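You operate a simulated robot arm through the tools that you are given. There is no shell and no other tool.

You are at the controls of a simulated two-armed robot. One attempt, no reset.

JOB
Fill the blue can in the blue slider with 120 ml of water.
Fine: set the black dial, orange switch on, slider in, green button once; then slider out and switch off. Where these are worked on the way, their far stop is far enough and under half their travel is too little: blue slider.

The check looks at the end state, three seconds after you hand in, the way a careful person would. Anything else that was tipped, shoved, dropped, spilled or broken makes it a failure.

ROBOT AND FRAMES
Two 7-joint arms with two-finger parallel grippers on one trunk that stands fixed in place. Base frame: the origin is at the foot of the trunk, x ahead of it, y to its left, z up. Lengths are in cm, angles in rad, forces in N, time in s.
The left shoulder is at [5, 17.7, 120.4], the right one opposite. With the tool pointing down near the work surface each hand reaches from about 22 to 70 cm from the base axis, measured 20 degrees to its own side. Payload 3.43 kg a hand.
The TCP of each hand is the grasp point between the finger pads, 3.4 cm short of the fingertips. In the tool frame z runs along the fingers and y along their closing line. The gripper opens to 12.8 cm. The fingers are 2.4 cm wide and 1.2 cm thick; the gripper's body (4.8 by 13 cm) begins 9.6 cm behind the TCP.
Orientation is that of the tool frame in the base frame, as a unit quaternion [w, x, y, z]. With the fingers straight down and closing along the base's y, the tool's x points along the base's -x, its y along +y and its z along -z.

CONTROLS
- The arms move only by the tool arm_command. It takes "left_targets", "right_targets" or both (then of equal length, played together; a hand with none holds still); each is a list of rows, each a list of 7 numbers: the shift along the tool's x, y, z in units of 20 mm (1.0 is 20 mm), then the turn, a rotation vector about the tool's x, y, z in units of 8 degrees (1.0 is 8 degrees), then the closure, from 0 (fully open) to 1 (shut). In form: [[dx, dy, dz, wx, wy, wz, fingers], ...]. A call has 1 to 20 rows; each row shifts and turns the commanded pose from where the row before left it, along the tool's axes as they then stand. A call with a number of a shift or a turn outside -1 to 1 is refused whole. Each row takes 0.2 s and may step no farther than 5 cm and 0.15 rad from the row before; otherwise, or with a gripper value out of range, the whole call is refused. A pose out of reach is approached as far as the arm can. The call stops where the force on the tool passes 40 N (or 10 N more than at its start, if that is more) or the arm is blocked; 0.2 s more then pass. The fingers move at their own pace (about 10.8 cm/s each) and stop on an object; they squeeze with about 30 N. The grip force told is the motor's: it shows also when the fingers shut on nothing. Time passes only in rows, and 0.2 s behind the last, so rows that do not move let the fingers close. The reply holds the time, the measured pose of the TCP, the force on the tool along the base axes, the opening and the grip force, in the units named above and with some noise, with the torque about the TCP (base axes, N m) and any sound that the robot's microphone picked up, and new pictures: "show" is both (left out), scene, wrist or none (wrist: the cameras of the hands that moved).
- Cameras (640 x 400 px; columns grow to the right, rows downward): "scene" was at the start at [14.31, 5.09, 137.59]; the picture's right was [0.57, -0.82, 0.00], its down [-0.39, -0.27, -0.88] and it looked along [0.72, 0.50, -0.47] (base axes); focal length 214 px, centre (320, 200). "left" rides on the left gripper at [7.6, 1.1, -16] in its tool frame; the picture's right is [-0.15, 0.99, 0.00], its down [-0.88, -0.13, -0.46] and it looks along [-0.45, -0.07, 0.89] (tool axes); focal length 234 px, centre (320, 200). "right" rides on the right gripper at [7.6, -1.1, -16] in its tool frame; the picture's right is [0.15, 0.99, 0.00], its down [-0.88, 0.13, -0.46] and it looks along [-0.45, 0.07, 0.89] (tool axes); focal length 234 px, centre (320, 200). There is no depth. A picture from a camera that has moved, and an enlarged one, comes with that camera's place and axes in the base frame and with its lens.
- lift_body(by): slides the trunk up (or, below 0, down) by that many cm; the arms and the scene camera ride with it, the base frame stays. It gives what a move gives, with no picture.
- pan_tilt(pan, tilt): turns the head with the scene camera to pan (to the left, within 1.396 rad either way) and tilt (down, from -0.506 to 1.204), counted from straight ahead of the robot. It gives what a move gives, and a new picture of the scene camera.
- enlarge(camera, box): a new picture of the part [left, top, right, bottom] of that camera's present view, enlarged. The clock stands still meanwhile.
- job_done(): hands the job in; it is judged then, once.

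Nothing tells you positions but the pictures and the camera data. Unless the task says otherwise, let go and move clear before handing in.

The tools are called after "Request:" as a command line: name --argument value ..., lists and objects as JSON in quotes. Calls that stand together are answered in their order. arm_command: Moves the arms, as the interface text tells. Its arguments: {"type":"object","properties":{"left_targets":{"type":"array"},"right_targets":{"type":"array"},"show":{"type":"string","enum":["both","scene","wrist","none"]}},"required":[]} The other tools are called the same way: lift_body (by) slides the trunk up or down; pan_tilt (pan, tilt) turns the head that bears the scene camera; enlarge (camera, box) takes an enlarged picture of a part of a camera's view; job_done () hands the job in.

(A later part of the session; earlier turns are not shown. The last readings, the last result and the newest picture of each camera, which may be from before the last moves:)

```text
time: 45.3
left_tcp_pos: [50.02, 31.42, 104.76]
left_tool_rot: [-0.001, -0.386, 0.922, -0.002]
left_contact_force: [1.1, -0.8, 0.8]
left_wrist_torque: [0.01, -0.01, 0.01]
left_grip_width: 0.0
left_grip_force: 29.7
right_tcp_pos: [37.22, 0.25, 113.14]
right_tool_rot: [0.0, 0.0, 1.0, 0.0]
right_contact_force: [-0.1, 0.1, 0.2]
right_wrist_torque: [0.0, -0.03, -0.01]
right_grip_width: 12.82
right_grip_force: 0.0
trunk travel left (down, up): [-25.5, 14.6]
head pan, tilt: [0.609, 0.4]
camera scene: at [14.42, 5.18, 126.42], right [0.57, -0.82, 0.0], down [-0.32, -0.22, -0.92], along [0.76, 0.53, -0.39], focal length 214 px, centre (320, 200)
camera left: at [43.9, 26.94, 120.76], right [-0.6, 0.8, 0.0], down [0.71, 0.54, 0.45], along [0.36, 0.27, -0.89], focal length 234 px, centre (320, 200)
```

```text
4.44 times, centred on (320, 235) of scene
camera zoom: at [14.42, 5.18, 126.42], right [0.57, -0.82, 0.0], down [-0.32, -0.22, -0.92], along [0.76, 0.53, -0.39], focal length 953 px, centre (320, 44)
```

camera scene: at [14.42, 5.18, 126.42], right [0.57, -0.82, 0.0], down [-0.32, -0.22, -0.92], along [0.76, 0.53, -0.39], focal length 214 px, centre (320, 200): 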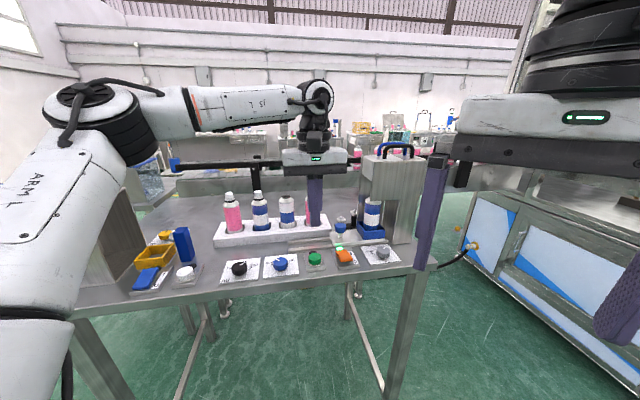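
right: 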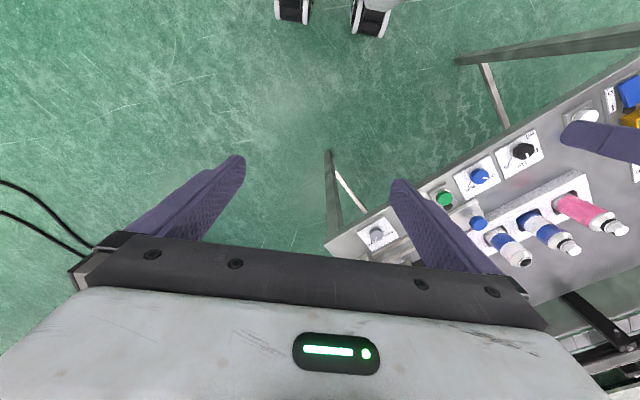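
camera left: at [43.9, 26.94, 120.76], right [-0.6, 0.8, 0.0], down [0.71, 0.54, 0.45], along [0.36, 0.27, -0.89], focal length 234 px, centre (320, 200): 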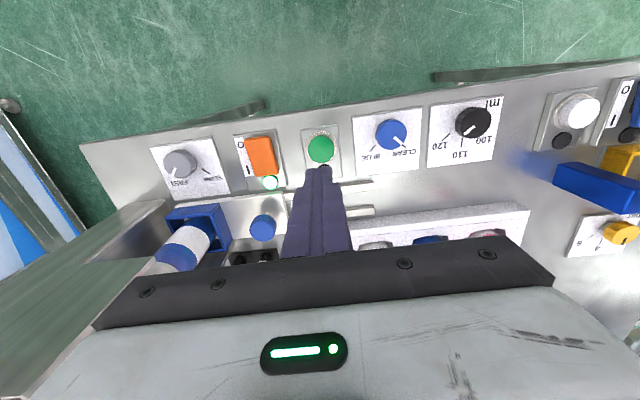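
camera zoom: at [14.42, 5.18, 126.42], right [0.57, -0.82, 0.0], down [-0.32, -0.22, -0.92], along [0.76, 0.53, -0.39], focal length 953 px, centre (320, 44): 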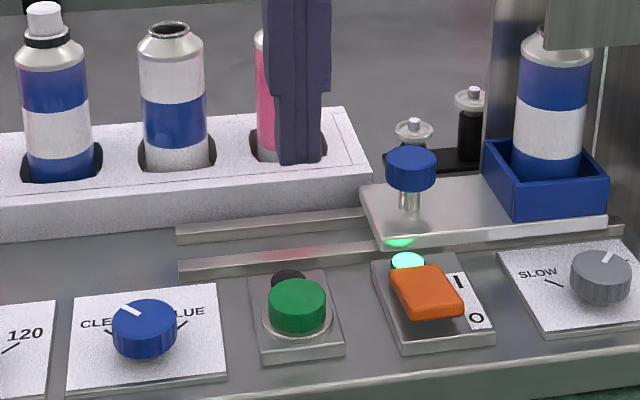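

The fist is centred over the green button to within about 1 mm. I'll descend and press it gently in small steps, once only.

Request:
arm_command --left_targets '[[0, 0, 0.95, 0, 0, 0, 1], [0, 0, 0.95, 0, 0, 0, 1], [0, 0, 0.95, 0, 0, 0, 1], [0, 0, 0.95, 0, 0, 0, 1], [0, 0, 0.3, 0, 0, 0, 1], [0, 0, 0.15, 0, 0, 0, 1], [0, 0, 0.15, 0, 0, 0, 1], [0, 0, 0.15, 0, 0, 0, 1], [0, 0, 0.12, 0, 0, 0, 1], [0, 0, 0.12, 0, 0, 0, 1], [0, 0, 0.12, 0, 0, 0, 1]]' --show "both"

Request:
enlarge --camera "scene" --box '[270, 190, 390, 280]'

```text
time: 47.7
left_tcp_pos: [49.99, 31.51, 95.18]
left_tool_rot: [0.002, -0.386, 0.923, -0.001]
left_contact_force: [0.8, 0.3, 12.4]
left_wrist_torque: [0.02, -0.06, -0.06]
left_grip_width: 0.01
left_grip_force: 29.8
right_tcp_pos: [37.26, 0.22, 113.14]
right_tool_rot: [0.0, 0.0, 1.0, -0.001]
right_contact_force: [-1.1, -0.2, -0.1]
right_wrist_torque: [-0.02, 0.0, 0.05]
right_grip_width: 12.78
right_grip_force: 0.2
trunk travel left (down, up): [-25.5, 14.6]
head pan, tilt: [0.609, 0.4]
heard: click
camera scene: at [14.35, 5.13, 126.45], right [0.57, -0.82, 0.0], down [-0.32, -0.22, -0.92], along [0.76, 0.53, -0.39], focal length 214 px, centre (320, 200)
camera left: at [43.73, 26.97, 111.2], right [-0.6, 0.8, 0.0], down [0.71, 0.54, 0.46], along [0.37, 0.27, -0.89], focal length 234 px, centre (320, 200)
```

scene: 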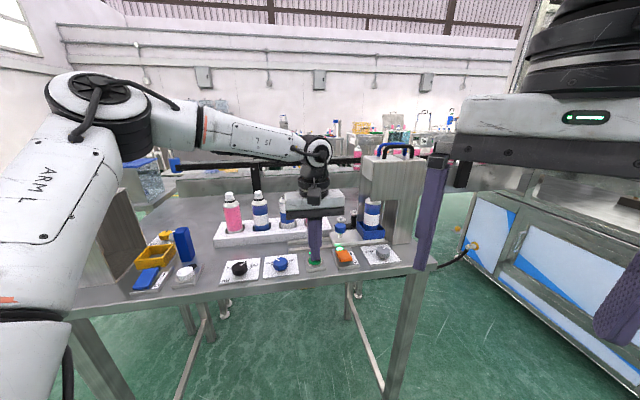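
left: 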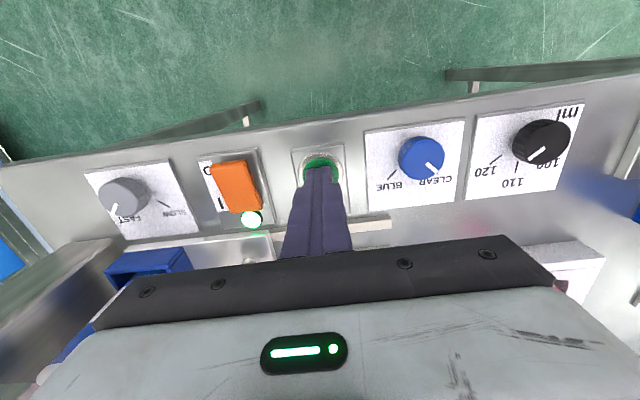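

```text
4.44 times, centred on (330, 235) of scene
camera zoom: at [14.35, 5.13, 126.45], right [0.57, -0.82, 0.0], down [-0.32, -0.22, -0.92], along [0.76, 0.53, -0.39], focal length 953 px, centre (276, 44)
```

zoom: 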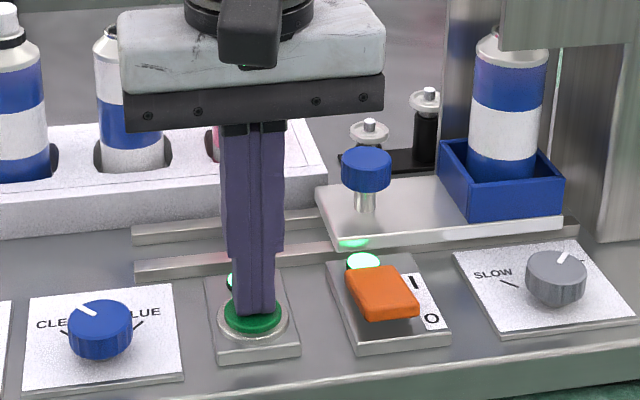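

A click was heard and the lamp by the button seems to be lit behind my finger. I'll lift off and watch the filling.

Request:
arm_command --left_targets '[[0, 0, -0.5, 0, 0, 0, 1], [0, 0, -0.9, 0, 0, 0, 1], [0, 0, -0.9, 0, 0, 0, 1], [0, 0, -0.9, 0, 0, 0, 1], [0, 0, -0.9, 0, 0, 0, 1], [0, 0, 0, 0, 0, 0, 1], [0, 0, 0, 0, 0, 0, 1]]' --show "both"

Request:
enlarge --camera "scene" --box '[280, 170, 420, 280]'

Request:
enlarge --camera "left" --box '[140, 120, 400, 270]'

```text
time: 49.3
left_tcp_pos: [49.92, 31.38, 103.27]
left_tool_rot: [-0.001, -0.385, 0.923, 0.0]
left_contact_force: [-0.8, -0.2, -0.3]
left_wrist_torque: [0.03, -0.01, 0.01]
left_grip_width: 0.02
left_grip_force: 30.1
right_tcp_pos: [37.23, 0.11, 113.12]
right_tool_rot: [0.001, 0.0, 1.0, -0.001]
right_contact_force: [0.5, 0.0, 0.2]
right_wrist_torque: [-0.01, 0.0, 0.01]
right_grip_width: 12.82
right_grip_force: 0.1
trunk travel left (down, up): [-25.5, 14.6]
head pan, tilt: [0.609, 0.4]
camera scene: at [14.43, 5.18, 126.42], right [0.57, -0.82, 0.0], down [-0.32, -0.22, -0.92], along [0.76, 0.53, -0.39], focal length 214 px, centre (320, 200)
camera left: at [43.83, 26.87, 119.28], right [-0.6, 0.8, 0.0], down [0.71, 0.54, 0.45], along [0.36, 0.27, -0.89], focal length 234 px, centre (320, 200)
```

scene: 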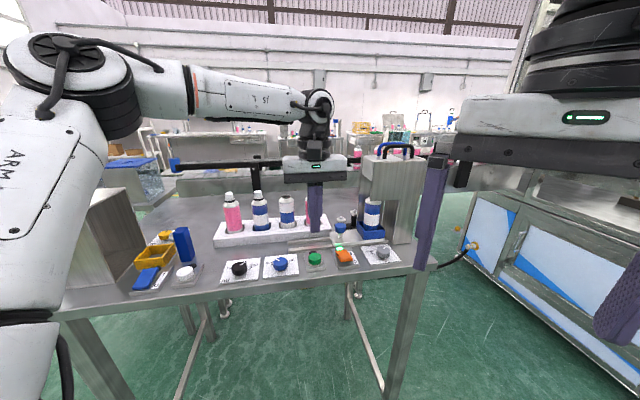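
left: 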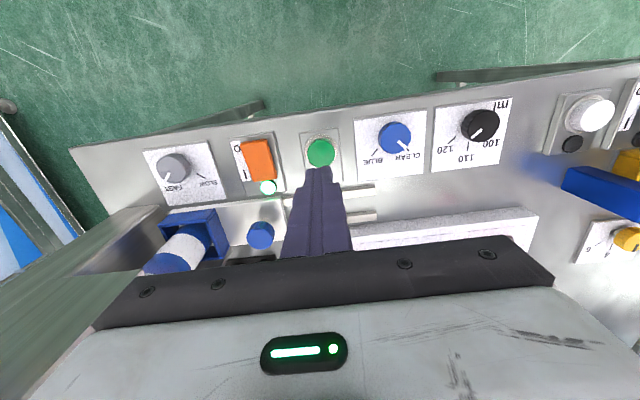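

```text
3.64 times, centred on (350, 225) of scene
camera zoom: at [14.43, 5.18, 126.42], right [0.57, -0.82, 0.0], down [-0.32, -0.22, -0.92], along [0.76, 0.53, -0.39], focal length 780 px, centre (211, 109)
```

zoom: 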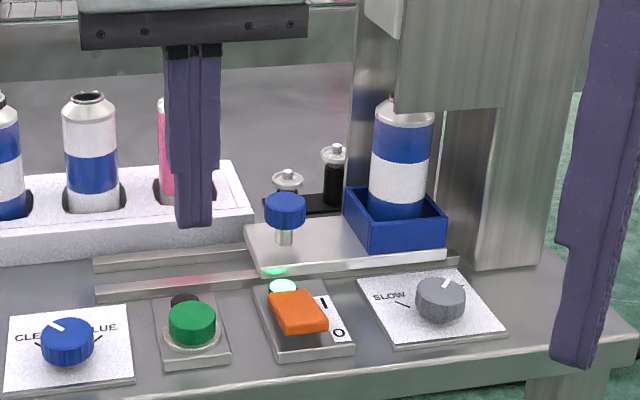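

```text
2.46 times, centred on (270, 195) of left
camera zoom: at [43.83, 26.87, 119.28], right [-0.6, 0.8, 0.0], down [0.71, 0.54, 0.45], along [0.36, 0.27, -0.89], focal length 576 px, centre (443, 212)
```

zoom: 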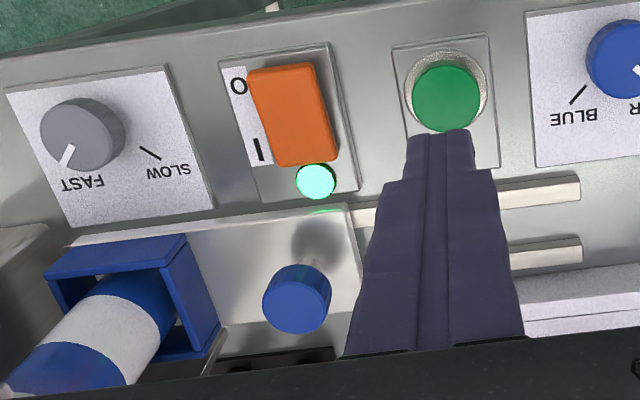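

The button lamp is dark again after glowing during the press. I'll move to where the wrist camera can see the can's mouth, giving the machine a few seconds on the way.

Request:
arm_command --left_targets '[[-0.5, 0, -0.8, 0, 0, 0, 1], [-0.7, -0.2, -0.8, 0, 0, 0, 1], [-0.7, -0.2, -0.5, 0, 0, 0, 1], [-0.7, -0.2, 0, 0, 0, 0, 1], [-0.5, -0.2, 0, 0, 0, 0, 1], [0, 0, 0, 0, 0, 0, 1], [0, 0, 0, 0, 0, 0, 1], [0, 0, 0, 0, 0, 0, 1], [0, 0, 0, 0, 0, 0, 1], [0, 0, 0, 0, 0, 0, 1]]' --show "both"

Request:
enlarge --camera "left" --box '[110, 130, 270, 250]'

Request:
enlarge --camera "scene" --box '[330, 170, 420, 250]'

```text
time: 51.5
left_tcp_pos: [55.42, 34.63, 107.52]
left_tool_rot: [-0.001, -0.386, 0.923, 0.0]
left_contact_force: [0.3, 0.0, 0.2]
left_wrist_torque: [-0.01, -0.03, -0.03]
left_grip_width: 0.0
left_grip_force: 29.9
right_tcp_pos: [37.24, 0.09, 113.17]
right_tool_rot: [0.001, 0.0, 1.0, -0.001]
right_contact_force: [0.5, -0.4, 0.4]
right_wrist_torque: [0.0, 0.03, 0.01]
right_grip_width: 12.8
right_grip_force: 0.1
trunk travel left (down, up): [-25.5, 14.6]
head pan, tilt: [0.609, 0.4]
camera scene: at [14.43, 5.18, 126.42], right [0.57, -0.82, 0.0], down [-0.32, -0.22, -0.92], along [0.76, 0.53, -0.39], focal length 214 px, centre (320, 200)
camera left: at [49.39, 30.12, 123.54], right [-0.6, 0.8, 0.0], down [0.71, 0.54, 0.45], along [0.36, 0.27, -0.89], focal length 234 px, centre (320, 200)
```

scene: 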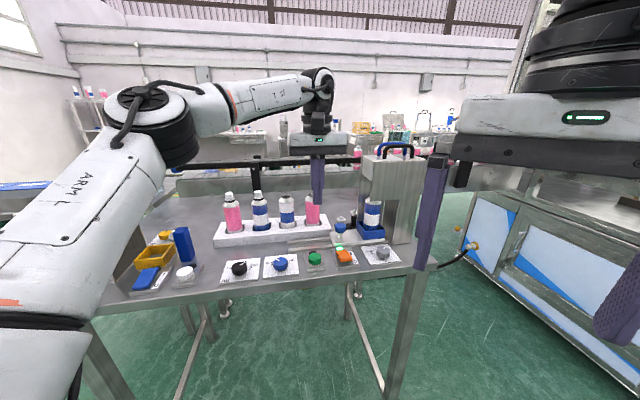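
left: 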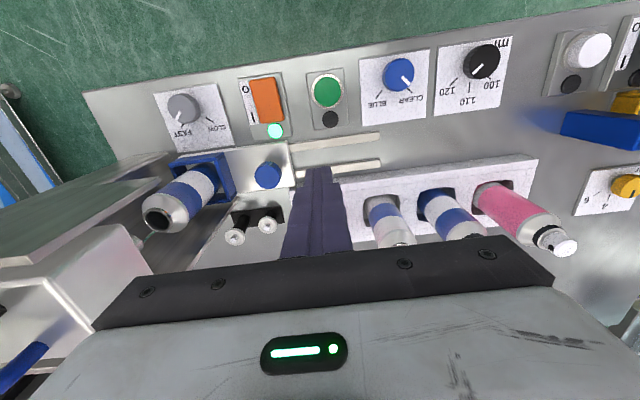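

```text
3.33 times, centred on (190, 190) of left
camera zoom: at [49.39, 30.12, 123.54], right [-0.6, 0.8, 0.0], down [0.71, 0.54, 0.45], along [0.36, 0.27, -0.89], focal length 781 px, centre (753, 233)
```

zoom: 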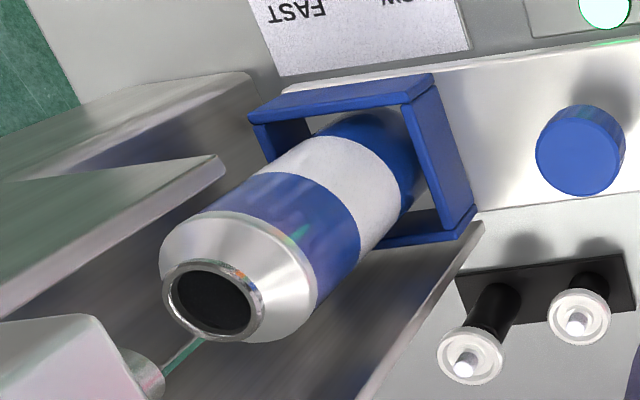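

```text
5.00 times, centred on (375, 210) of scene
camera zoom: at [14.43, 5.18, 126.42], right [0.57, -0.82, 0.0], down [-0.32, -0.22, -0.92], along [0.76, 0.53, -0.39], focal length 1072 px, centre (45, 150)
```

zoom: 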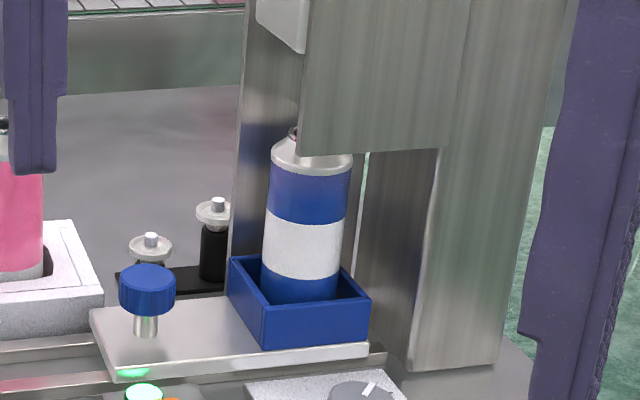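

The nozzle sits over the can's mouth. I'll zoom right in on the mouth and the button lamp to see whether water is inside or still flowing.

Request:
enlarge --camera "left" --box '[140, 190, 190, 240]'

Request:
enlarge --camera "left" --box '[240, 60, 360, 140]'

Request:
enlarge --camera "scene" --box '[355, 185, 395, 240]'

```text
8.00 times, centred on (165, 215) of left
camera zoom: at [49.39, 30.12, 123.54], right [-0.6, 0.8, 0.0], down [0.71, 0.54, 0.45], along [0.36, 0.27, -0.89], focal length 1873 px, centre (1560, 80)
```

zoom: 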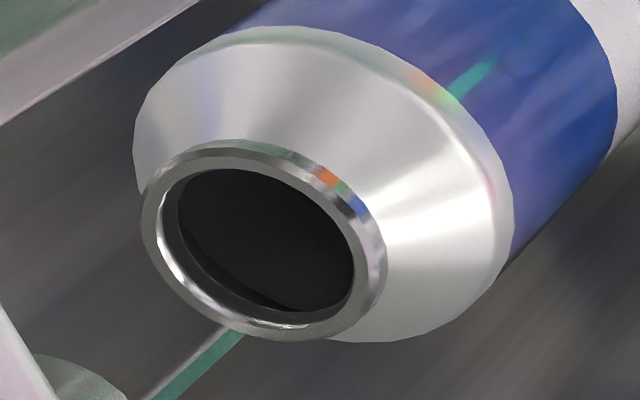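

```text
5.00 times, centred on (300, 100) of left
camera zoom: at [49.39, 30.12, 123.54], right [-0.6, 0.8, 0.0], down [0.71, 0.54, 0.45], along [0.36, 0.27, -0.89], focal length 1171 px, centre (420, 700)
```

zoom: 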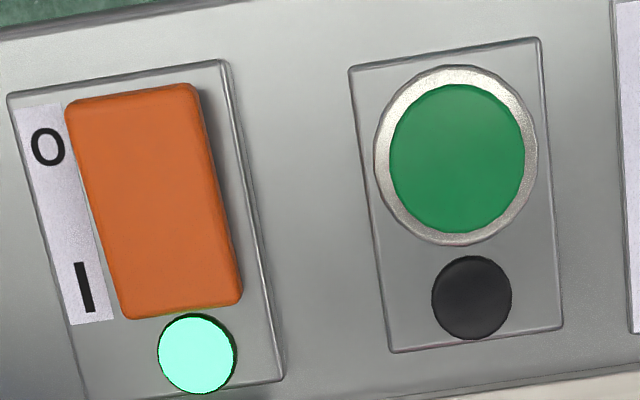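

```text
7.27 times, centred on (375, 212) of scene
camera zoom: at [14.43, 5.18, 126.42], right [0.57, -0.82, 0.0], down [-0.32, -0.22, -0.92], along [0.76, 0.53, -0.39], focal length 1560 px, centre (-80, 109)
```

zoom: 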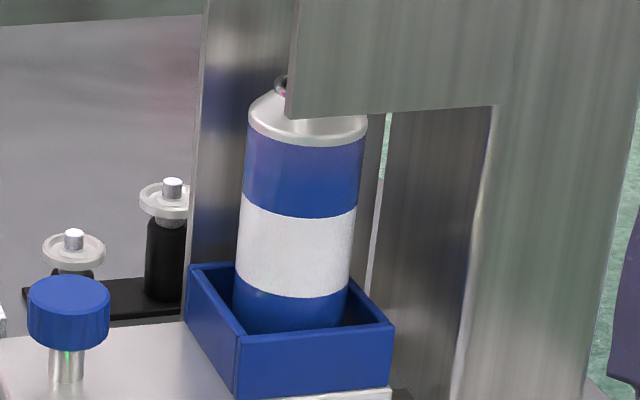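

The mouth is too oblique to see a water level, and nothing shows as flowing or spilled. I'll wait several more seconds, listening, so any dispensing is surely finished before I move the slider.

Request:
arm_command --left_targets '[[0, 0, 0, 0, 0, 0, 1], [0, 0, 0, 0, 0, 0, 1], [0, 0, 0, 0, 0, 0, 1], [0, 0, 0, 0, 0, 0, 1], [0, 0, 0, 0, 0, 0, 1], [0, 0, 0, 0, 0, 0, 1], [0, 0, 0, 0, 0, 0, 1], [0, 0, 0, 0, 0, 0, 1], [0, 0, 0, 0, 0, 0, 1], [0, 0, 0, 0, 0, 0, 1], [0, 0, 0, 0, 0, 0, 1], [0, 0, 0, 0, 0, 0, 1], [0, 0, 0, 0, 0, 0, 1], [0, 0, 0, 0, 0, 0, 1], [0, 0, 0, 0, 0, 0, 1], [0, 0, 0, 0, 0, 0, 1], [0, 0, 0, 0, 0, 0, 1], [0, 0, 0, 0, 0, 0, 1], [0, 0, 0, 0, 0, 0, 1], [0, 0, 0, 0, 0, 0, 1]]' --show "none"

Request:
enlarge --camera "left" --box '[120, 140, 300, 250]'

Request:
enlarge --camera "left" --box '[140, 190, 190, 240]'

```text
time: 55.7
left_tcp_pos: [55.58, 34.51, 107.48]
left_tool_rot: [-0.001, -0.385, 0.923, 0.0]
left_contact_force: [0.1, -0.3, 0.4]
left_wrist_torque: [0.0, 0.0, -0.02]
left_grip_width: 0.0
left_grip_force: 29.7
right_tcp_pos: [37.33, 0.16, 113.11]
right_tool_rot: [0.0, 0.0, 1.0, -0.001]
right_contact_force: [0.0, 0.1, 0.4]
right_wrist_torque: [-0.01, -0.01, 0.02]
right_grip_width: 12.79
right_grip_force: 0.1
trunk travel left (down, up): [-25.5, 14.6]
head pan, tilt: [0.609, 0.4]
```

```text
3.56 times, centred on (210, 195) of left
camera zoom: at [49.39, 30.11, 123.54], right [-0.6, 0.8, 0.0], down [0.71, 0.54, 0.45], along [0.36, 0.27, -0.89], focal length 833 px, centre (711, 218)
```

zoom: 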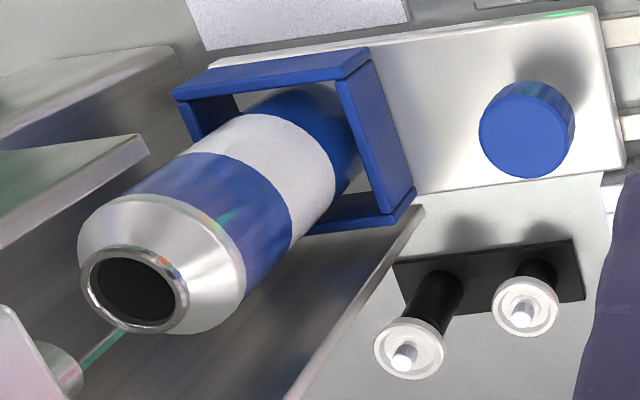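

```text
8.00 times, centred on (165, 215) of left
camera zoom: at [49.39, 30.11, 123.54], right [-0.6, 0.8, 0.0], down [0.71, 0.54, 0.45], along [0.36, 0.27, -0.89], focal length 1873 px, centre (1560, 80)
```

zoom: 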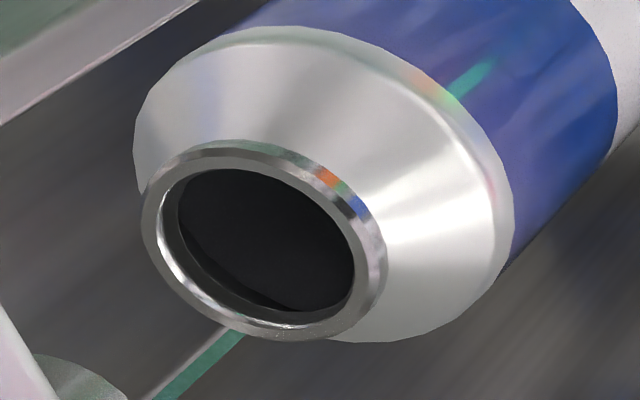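

Nothing has changed for several seconds, so dispensing is done. To pull the slider out I'll hook the right finger behind the knob's right side with the gripper wide open, approaching low from the near side to stay within reach. First I'll position in front of the gap and check.

Request:
arm_command --left_targets '[[0.37, -0.52, 0.3, 0, 0, 0, 0.6], [0.37, -0.52, 0.6, 0, 0, 0, 0.2], [0.37, -0.52, 0.6, 0, 0, 0, 0], [0, 0, 0.5, 0, 0, 0, 0], [0, 0, 0, 0, 0, 0, 0]]' --show "both"

Request:
enlarge --camera "left" --box '[100, 110, 360, 260]'

Request:
enlarge --camera "scene" --box '[270, 170, 410, 280]'

```text
time: 56.9
left_tcp_pos: [55.96, 30.91, 103.46]
left_tool_rot: [0.0, -0.385, 0.923, 0.0]
left_contact_force: [-0.2, -0.6, -0.2]
left_wrist_torque: [0.01, 0.0, 0.02]
left_grip_width: 12.78
left_grip_force: 0.1
right_tcp_pos: [37.2, 0.16, 113.25]
right_tool_rot: [0.001, 0.0, 1.0, -0.001]
right_contact_force: [0.2, -0.5, -0.6]
right_wrist_torque: [0.0, 0.05, -0.02]
right_grip_width: 12.81
right_grip_force: 0.1
trunk travel left (down, up): [-25.5, 14.6]
head pan, tilt: [0.609, 0.4]
camera scene: at [14.43, 5.18, 126.42], right [0.57, -0.82, 0.0], down [-0.32, -0.22, -0.92], along [0.76, 0.53, -0.39], focal length 214 px, centre (320, 200)
camera left: at [49.92, 26.39, 119.45], right [-0.6, 0.8, 0.0], down [0.71, 0.54, 0.45], along [0.36, 0.27, -0.89], focal length 234 px, centre (320, 200)
```

scene: 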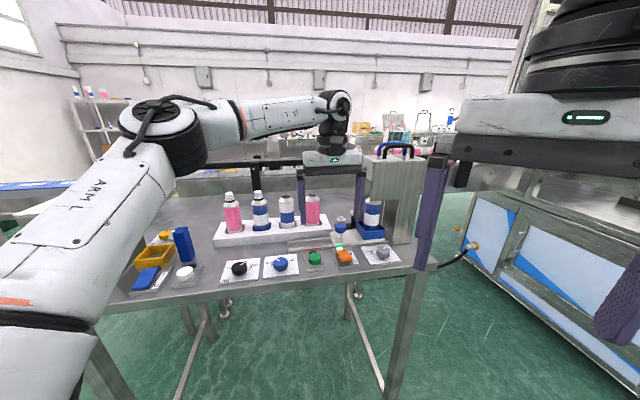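
left: 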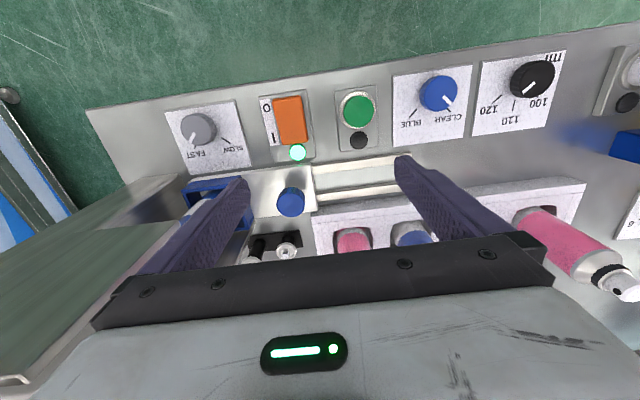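

```text
2.46 times, centred on (230, 185) of left
camera zoom: at [49.92, 26.39, 119.45], right [-0.6, 0.8, 0.0], down [0.71, 0.54, 0.45], along [0.36, 0.27, -0.89], focal length 576 px, centre (542, 237)
```

zoom: 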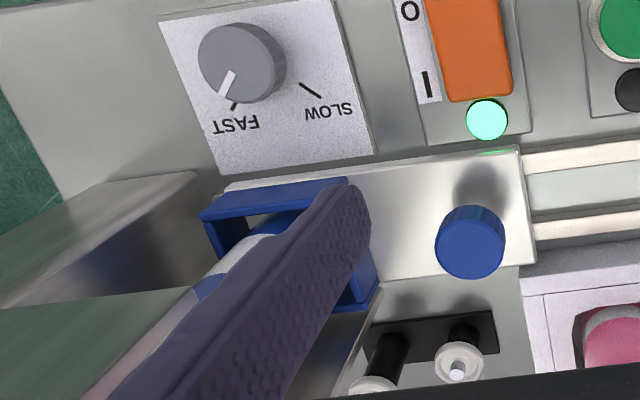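

```text
3.64 times, centred on (340, 225) of scene
camera zoom: at [14.43, 5.18, 126.42], right [0.57, -0.82, 0.0], down [-0.32, -0.22, -0.92], along [0.76, 0.53, -0.39], focal length 780 px, centre (247, 109)
```

zoom: 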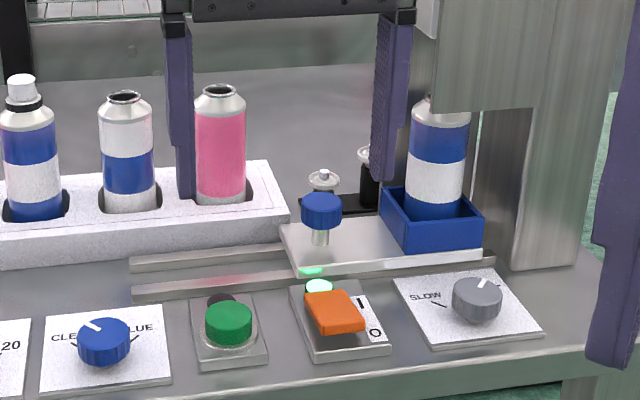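

The finger is about 0.7 cm to the right of the knob's edge and well left of the tray, as planned. I'll descend at this near-side spot to working height.

Request:
arm_command --left_targets '[[0, -0.1, 0.85, 0, 0, 0, 0], [0, -0.05, 0.85, 0, 0, 0, 0], [0, 0, 0.85, 0, 0, 0, 0], [0, 0, 0.75, 0, 0, 0, 0], [0, 0, 0, 0, 0, 0, 0]]' --show "both"

Request:
enlarge --camera "left" --box '[100, 110, 360, 260]'

Request:
enlarge --camera "scene" --box '[290, 180, 410, 270]'

```text
time: 58.1
left_tcp_pos: [56.25, 30.58, 96.86]
left_tool_rot: [-0.001, -0.386, 0.922, 0.0]
left_contact_force: [1.1, -0.3, -0.1]
left_wrist_torque: [-0.04, -0.01, 0.03]
left_grip_width: 12.78
left_grip_force: 0.0
right_tcp_pos: [37.3, 0.24, 113.08]
right_tool_rot: [-0.001, 0.0, 1.0, 0.0]
right_contact_force: [0.5, 0.0, 0.7]
right_wrist_torque: [0.0, 0.0, 0.0]
right_grip_width: 12.78
right_grip_force: 0.1
trunk travel left (down, up): [-25.5, 14.6]
head pan, tilt: [0.609, 0.4]
camera scene: at [14.42, 5.18, 126.42], right [0.57, -0.82, 0.0], down [-0.32, -0.22, -0.92], along [0.76, 0.53, -0.39], focal length 214 px, centre (320, 200)
camera left: at [50.19, 26.03, 112.99], right [-0.6, 0.8, 0.0], down [0.71, 0.54, 0.45], along [0.36, 0.27, -0.89], focal length 234 px, centre (320, 200)
```

scene: 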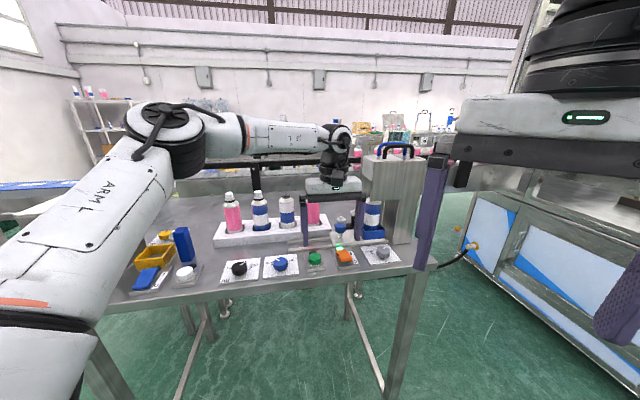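
left: 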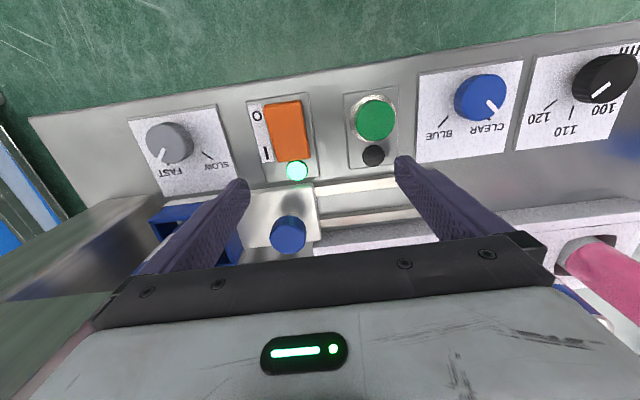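

```text
2.46 times, centred on (230, 185) of left
camera zoom: at [50.19, 26.03, 112.99], right [-0.6, 0.8, 0.0], down [0.71, 0.54, 0.45], along [0.36, 0.27, -0.89], focal length 576 px, centre (542, 237)
```

zoom: 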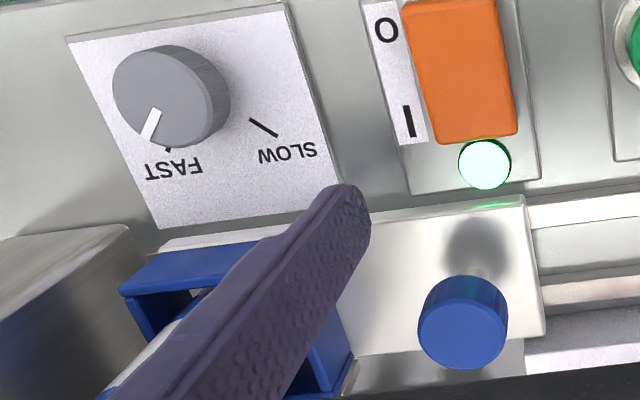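

```text
4.44 times, centred on (350, 225) of scene
camera zoom: at [14.42, 5.18, 126.42], right [0.57, -0.82, 0.0], down [-0.32, -0.22, -0.92], along [0.76, 0.53, -0.39], focal length 953 px, centre (187, 89)
```

zoom: 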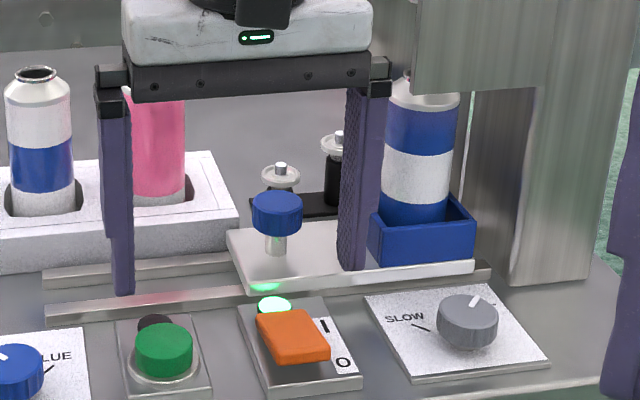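

Clear path: I'll slide the open hand inward 4.4 cm so the right finger sits behind the knob's right side.

Request:
arm_command --left_targets '[[-0.45, 0, 0, 0, 0, 0, 0], [-0.45, 0, 0, 0, 0, 0, 0], [-0.45, 0, 0, 0, 0, 0, 0], [-0.45, 0, 0, 0, 0, 0, 0], [-0.4, 0, 0, 0, 0, 0, 0], [0, 0, 0, 0, 0, 0, 0]]' --show "both"

Request:
enlarge --camera "scene" --box '[290, 180, 410, 270]'

Request:
enlarge --camera "left" --box '[100, 130, 360, 270]'

```text
time: 59.5
left_tcp_pos: [59.33, 33.85, 96.76]
left_tool_rot: [-0.001, -0.386, 0.922, 0.0]
left_contact_force: [-0.4, 0.0, -0.3]
left_wrist_torque: [-0.03, -0.04, 0.0]
left_grip_width: 12.82
left_grip_force: 0.1
right_tcp_pos: [37.26, 0.13, 113.22]
right_tool_rot: [0.001, -0.001, 1.0, 0.0]
right_contact_force: [0.8, -0.5, -1.1]
right_wrist_torque: [0.0, 0.02, -0.02]
right_grip_width: 12.79
right_grip_force: 0.0
trunk travel left (down, up): [-25.5, 14.6]
head pan, tilt: [0.609, 0.4]
camera scene: at [14.43, 5.18, 126.42], right [0.57, -0.82, 0.0], down [-0.32, -0.22, -0.92], along [0.76, 0.53, -0.39], focal length 214 px, centre (320, 200)
camera left: at [53.29, 29.36, 112.77], right [-0.6, 0.8, 0.0], down [0.71, 0.54, 0.45], along [0.36, 0.27, -0.89], focal length 234 px, centre (320, 200)
```

scene: 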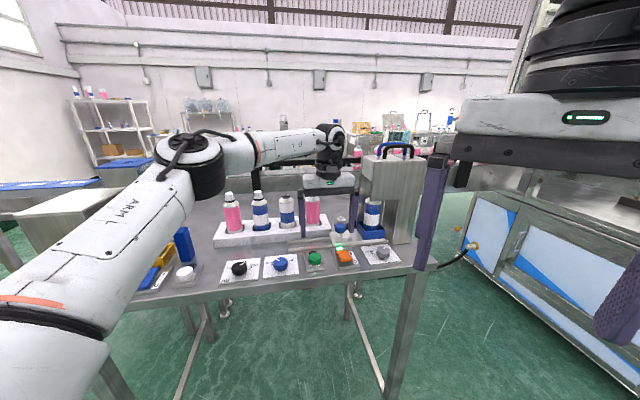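
left: 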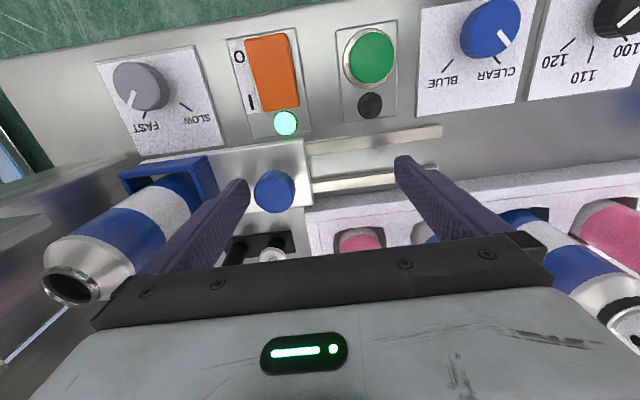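

```text
4.44 times, centred on (350, 225) of scene
camera zoom: at [14.43, 5.18, 126.42], right [0.57, -0.82, 0.0], down [-0.32, -0.22, -0.92], along [0.76, 0.53, -0.39], focal length 953 px, centre (187, 89)
```

zoom: 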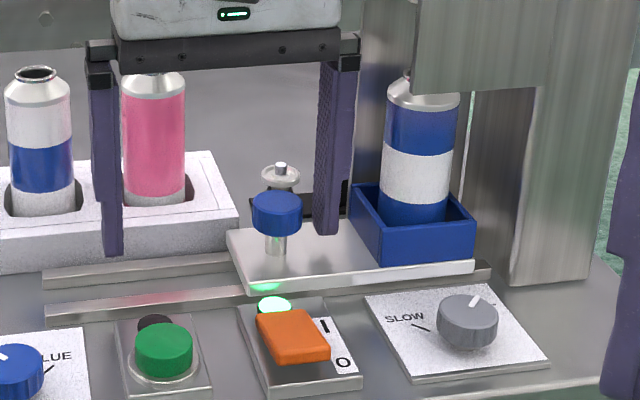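

```text
2.46 times, centred on (230, 200) of left
camera zoom: at [53.29, 29.36, 112.77], right [-0.6, 0.8, 0.0], down [0.71, 0.54, 0.45], along [0.36, 0.27, -0.89], focal length 576 px, centre (542, 200)
```

zoom: 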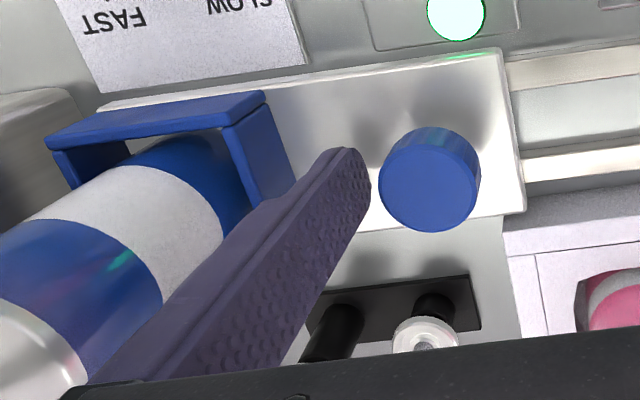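

The finger is 1 cm right of the knob and lined up. I'll pull left gently.

Request:
arm_command --left_targets '[[0, 0.2, 0, 0, 0, 0, 0], [0, 0.2, 0, 0, 0, 0, 0], [0, 0.15, 0, 0, 0, 0, 0], [0, 0.2, 0, 0, 0, 0, 0], [0, 0.25, 0, 0, 0, 0, 0], [0, 0.3, 0, 0, 0, 0, 0], [0, 0.3, 0, 0, 0, 0, 0], [0, 0.3, 0, 0, 0, 0, 0], [0, 0.3, 0, 0, 0, 0, 0], [0, 0.3, 0, 0, 0, 0, 0], [0, 0.2, 0, 0, 0, 0, 0]]' --show "both"

Request:
enlarge --camera "scene" --box '[260, 170, 400, 270]'

```text
time: 61.9
left_tcp_pos: [55.64, 37.6, 96.77]
left_tool_rot: [-0.001, -0.386, 0.922, 0.0]
left_contact_force: [0.0, -0.3, -0.6]
left_wrist_torque: [-0.02, 0.01, 0.01]
left_grip_width: 12.8
left_grip_force: 0.0
right_tcp_pos: [37.26, 0.27, 113.14]
right_tool_rot: [0.0, 0.0, 1.0, 0.0]
right_contact_force: [0.3, 0.2, -0.3]
right_wrist_torque: [-0.03, 0.02, 0.03]
right_grip_width: 12.8
right_grip_force: 0.0
trunk travel left (down, up): [-25.5, 14.6]
head pan, tilt: [0.609, 0.4]
camera scene: at [14.43, 5.18, 126.41], right [0.57, -0.82, 0.0], down [-0.32, -0.22, -0.92], along [0.76, 0.53, -0.39], focal length 214 px, centre (320, 200)
camera left: at [49.48, 33.05, 112.81], right [-0.6, 0.8, 0.0], down [0.71, 0.54, 0.45], along [0.36, 0.27, -0.89], focal length 234 px, centre (320, 200)
```

scene: 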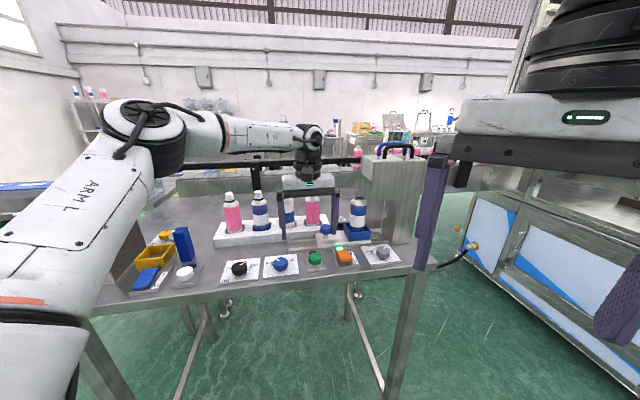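
left: 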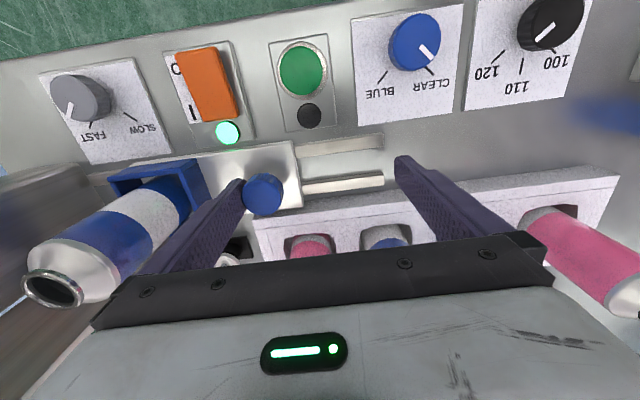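

```text
4.00 times, centred on (330, 220) of scene
camera zoom: at [14.43, 5.18, 126.41], right [0.57, -0.82, 0.0], down [-0.32, -0.22, -0.92], along [0.76, 0.53, -0.39], focal length 858 px, centre (280, 120)
```

zoom: 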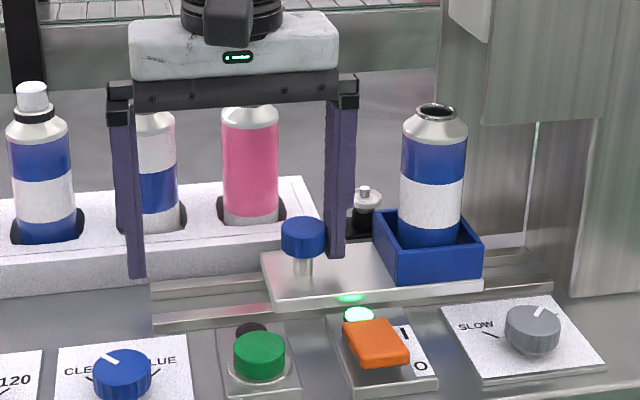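

The slider follows smoothly with the can upright. I'll continue out towards the left stop.

Request:
arm_command --left_targets '[[0, 0.2, 0, 0, 0, 0, 0], [0, 0.3, 0, 0, 0, 0, 0], [0, 0.3, 0, 0, 0, 0, 0], [0, 0.3, 0, 0, 0, 0, 0], [0, 0.3, 0, 0, 0, 0, 0], [0, 0.3, 0, 0, 0, 0, 0], [0, 0.3, 0, 0, 0, 0, 0], [0, 0.3, 0, 0, 0, 0, 0], [0, 0.3, 0, 0, 0, 0, 0], [0, 0.3, 0, 0, 0, 0, 0], [0, 0.3, 0, 0, 0, 0, 0], [0, 0.2, 0, 0, 0, 0, 0], [0, 0.1, 0, 0, 0, 0, 0], [0, 0.1, 0, 0, 0, 0, 0], [0, 0.1, 0, 0, 0, 0, 0], [0, 0.1, 0, 0, 0, 0, 0], [0, 0.1, 0, 0, 0, 0, 0]]' --show "both"

Request:
enlarge --camera "scene" --box '[240, 170, 380, 270]'

```text
time: 65.5
left_tcp_pos: [50.0, 42.96, 96.68]
left_tool_rot: [-0.001, -0.386, 0.923, -0.002]
left_contact_force: [5.1, -4.1, -1.9]
left_wrist_torque: [0.12, -0.04, 0.07]
left_grip_width: 12.78
left_grip_force: 0.1
right_tcp_pos: [37.21, 0.2, 113.21]
right_tool_rot: [0.0, -0.001, 1.0, 0.0]
right_contact_force: [-0.7, 0.0, 0.4]
right_wrist_torque: [0.03, 0.0, -0.01]
right_grip_width: 12.81
right_grip_force: 0.0
trunk travel left (down, up): [-25.5, 14.6]
head pan, tilt: [0.609, 0.4]
camera scene: at [14.49, 5.15, 126.4], right [0.57, -0.82, 0.0], down [-0.32, -0.22, -0.92], along [0.76, 0.53, -0.39], focal length 214 px, centre (320, 200)
camera left: at [43.93, 38.53, 112.78], right [-0.6, 0.8, 0.0], down [0.71, 0.54, 0.46], along [0.36, 0.27, -0.89], focal length 234 px, centre (320, 200)
```

scene: 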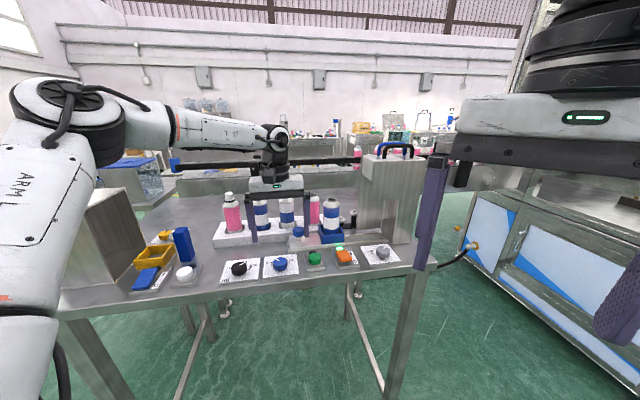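
left: 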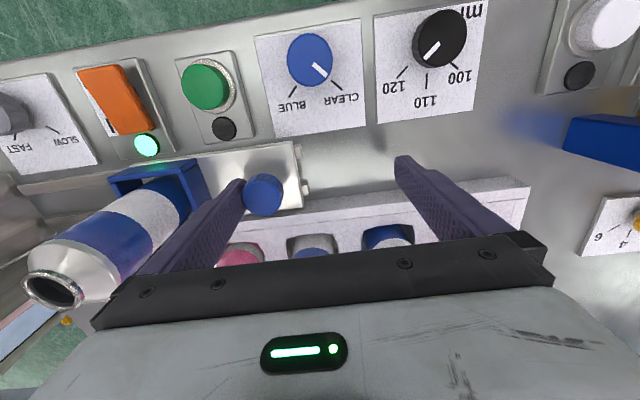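

```text
4.00 times, centred on (310, 220) of scene
camera zoom: at [14.49, 5.15, 126.4], right [0.57, -0.82, 0.0], down [-0.32, -0.22, -0.92], along [0.76, 0.53, -0.39], focal length 858 px, centre (360, 120)
```

zoom: 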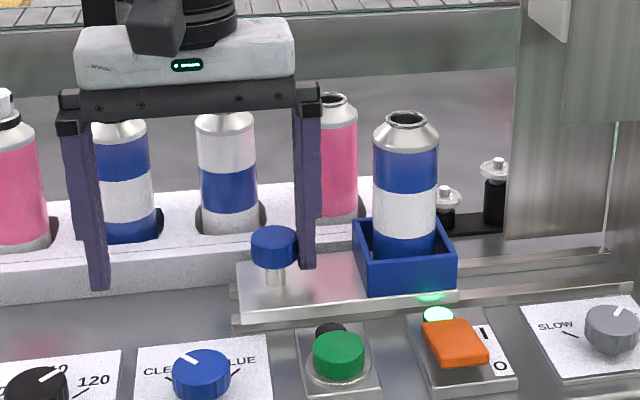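

The slider is back at its left stop (6 N contact, knob at its original place) and the can is upright. I'll ease the finger off the knob, rise, and move to where the wrist camera can look into the can to verify the fill.

Request:
arm_command --left_targets '[[0, -0.3, 0, 0, 0, 0, 0], [0, 0, -0.5, 0, 0, 0, 0], [0, 0, -0.9, 0, 0, 0, 0], [0, 0, -0.9, 0, 0, 0, 0], [0, 0, -0.9, 0, 0, 0, 0], [0, 0, -0.9, 0, 0, 0, 0], [0, 0, -0.9, 0, 0, 0, 0.5], [0, 0, -0.9, 0, 0, 0, 1], [0, 0, 0, 0, 0, 0, 1], [0, -0.9, 0, 0, 0, 0, 1], [0, -0.9, 0, 0, 0, 0, 1], [0.1, -0.9, 0, 0, 0, 0, 1], [0.1, -0.9, 0, 0, 0, 0, 1], [0.1, -0.9, 0, 0, 0, 0, 1], [0, 0, 0, 0, 0, 0, 1]]' --show "both"

Request:
enlarge --camera "left" --box '[240, 130, 340, 210]'

Request:
enlarge --camera "scene" --box '[260, 190, 380, 270]'

```text
time: 68.7
left_tcp_pos: [56.46, 36.1, 108.34]
left_tool_rot: [-0.001, -0.387, 0.922, 0.0]
left_contact_force: [0.4, 0.1, 0.6]
left_wrist_torque: [0.0, 0.0, -0.04]
left_grip_width: 0.0
left_grip_force: 30.1
right_tcp_pos: [37.17, 0.05, 113.13]
right_tool_rot: [0.001, 0.0, 1.0, -0.001]
right_contact_force: [-0.3, 0.3, -0.3]
right_wrist_torque: [-0.02, -0.01, 0.01]
right_grip_width: 12.82
right_grip_force: 0.1
trunk travel left (down, up): [-25.5, 14.6]
head pan, tilt: [0.609, 0.4]
camera scene: at [14.41, 5.17, 126.42], right [0.57, -0.82, 0.0], down [-0.32, -0.22, -0.92], along [0.76, 0.53, -0.39], focal length 214 px, centre (320, 200)
camera left: at [50.37, 31.53, 124.43], right [-0.6, 0.8, 0.0], down [0.71, 0.54, 0.45], along [0.36, 0.27, -0.89], focal length 234 px, centre (320, 200)
```

scene: 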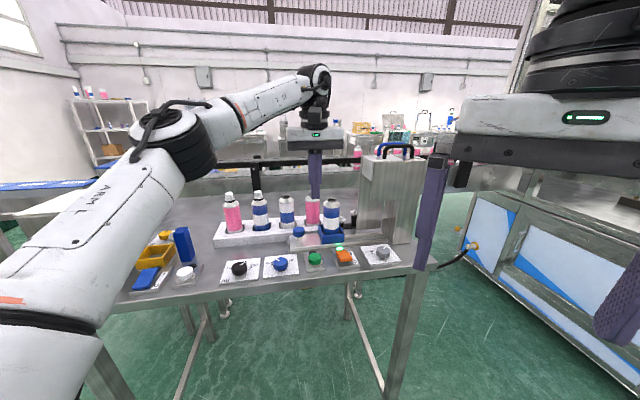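
left: 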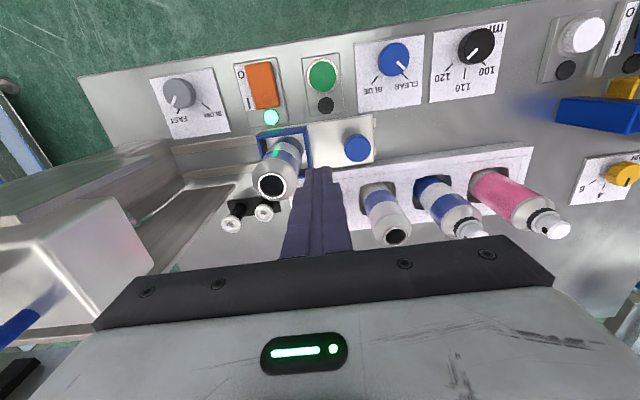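

```text
5.00 times, centred on (290, 170) of left
camera zoom: at [50.37, 31.53, 124.43], right [-0.6, 0.8, 0.0], down [0.71, 0.54, 0.45], along [0.36, 0.27, -0.89], focal length 1171 px, centre (470, 350)
```

zoom: 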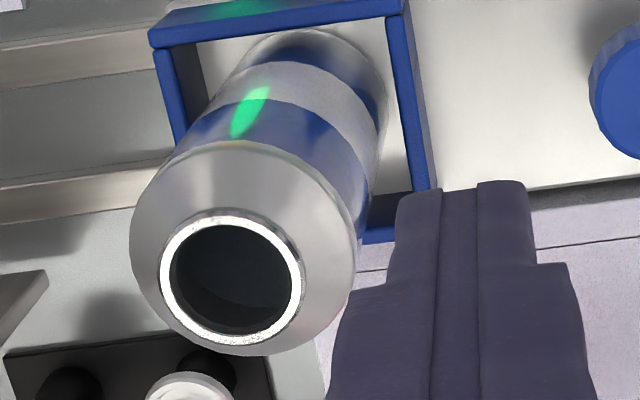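

```text
5.00 times, centred on (320, 230) of scene
camera zoom: at [14.41, 5.17, 126.42], right [0.57, -0.82, 0.0], down [-0.32, -0.22, -0.92], along [0.76, 0.53, -0.39], focal length 1072 px, centre (320, 50)
```

zoom: 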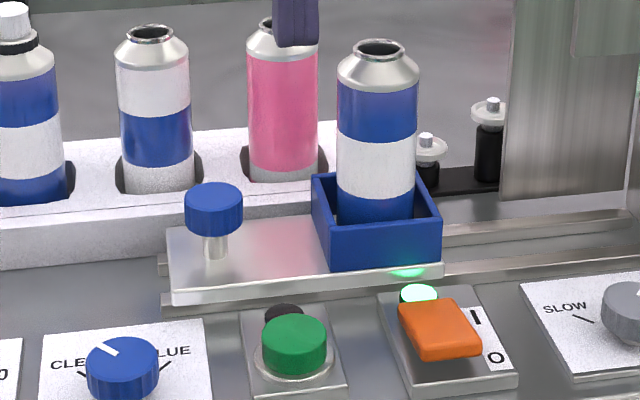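

I can see into the mouth now, and there's a faint surface edge inside. I'll zoom in harder and compare it with the neighbouring empty can.

Request:
enlarge --camera "left" --box '[260, 168, 286, 202]'

Request:
enlarge --camera "left" --box '[380, 220, 412, 250]'

```text
11.76 times, centred on (273, 185) of left
camera zoom: at [50.37, 31.53, 124.43], right [-0.6, 0.8, 0.0], down [0.71, 0.54, 0.45], along [0.36, 0.27, -0.89], focal length 2755 px, centre (873, 376)
```

zoom: 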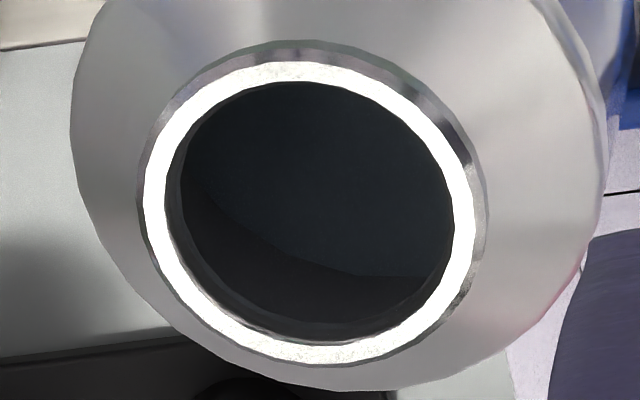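

```text
13.33 times, centred on (396, 235) of left
camera zoom: at [50.37, 31.53, 124.43], right [-0.6, 0.8, 0.0], down [0.71, 0.54, 0.45], along [0.36, 0.27, -0.89], focal length 3122 px, centre (-693, -267)
```

zoom: 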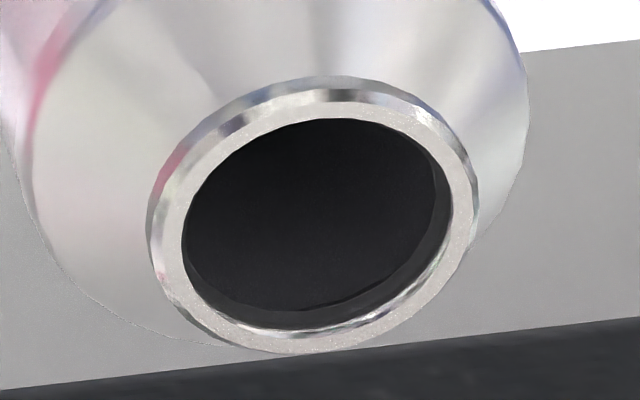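

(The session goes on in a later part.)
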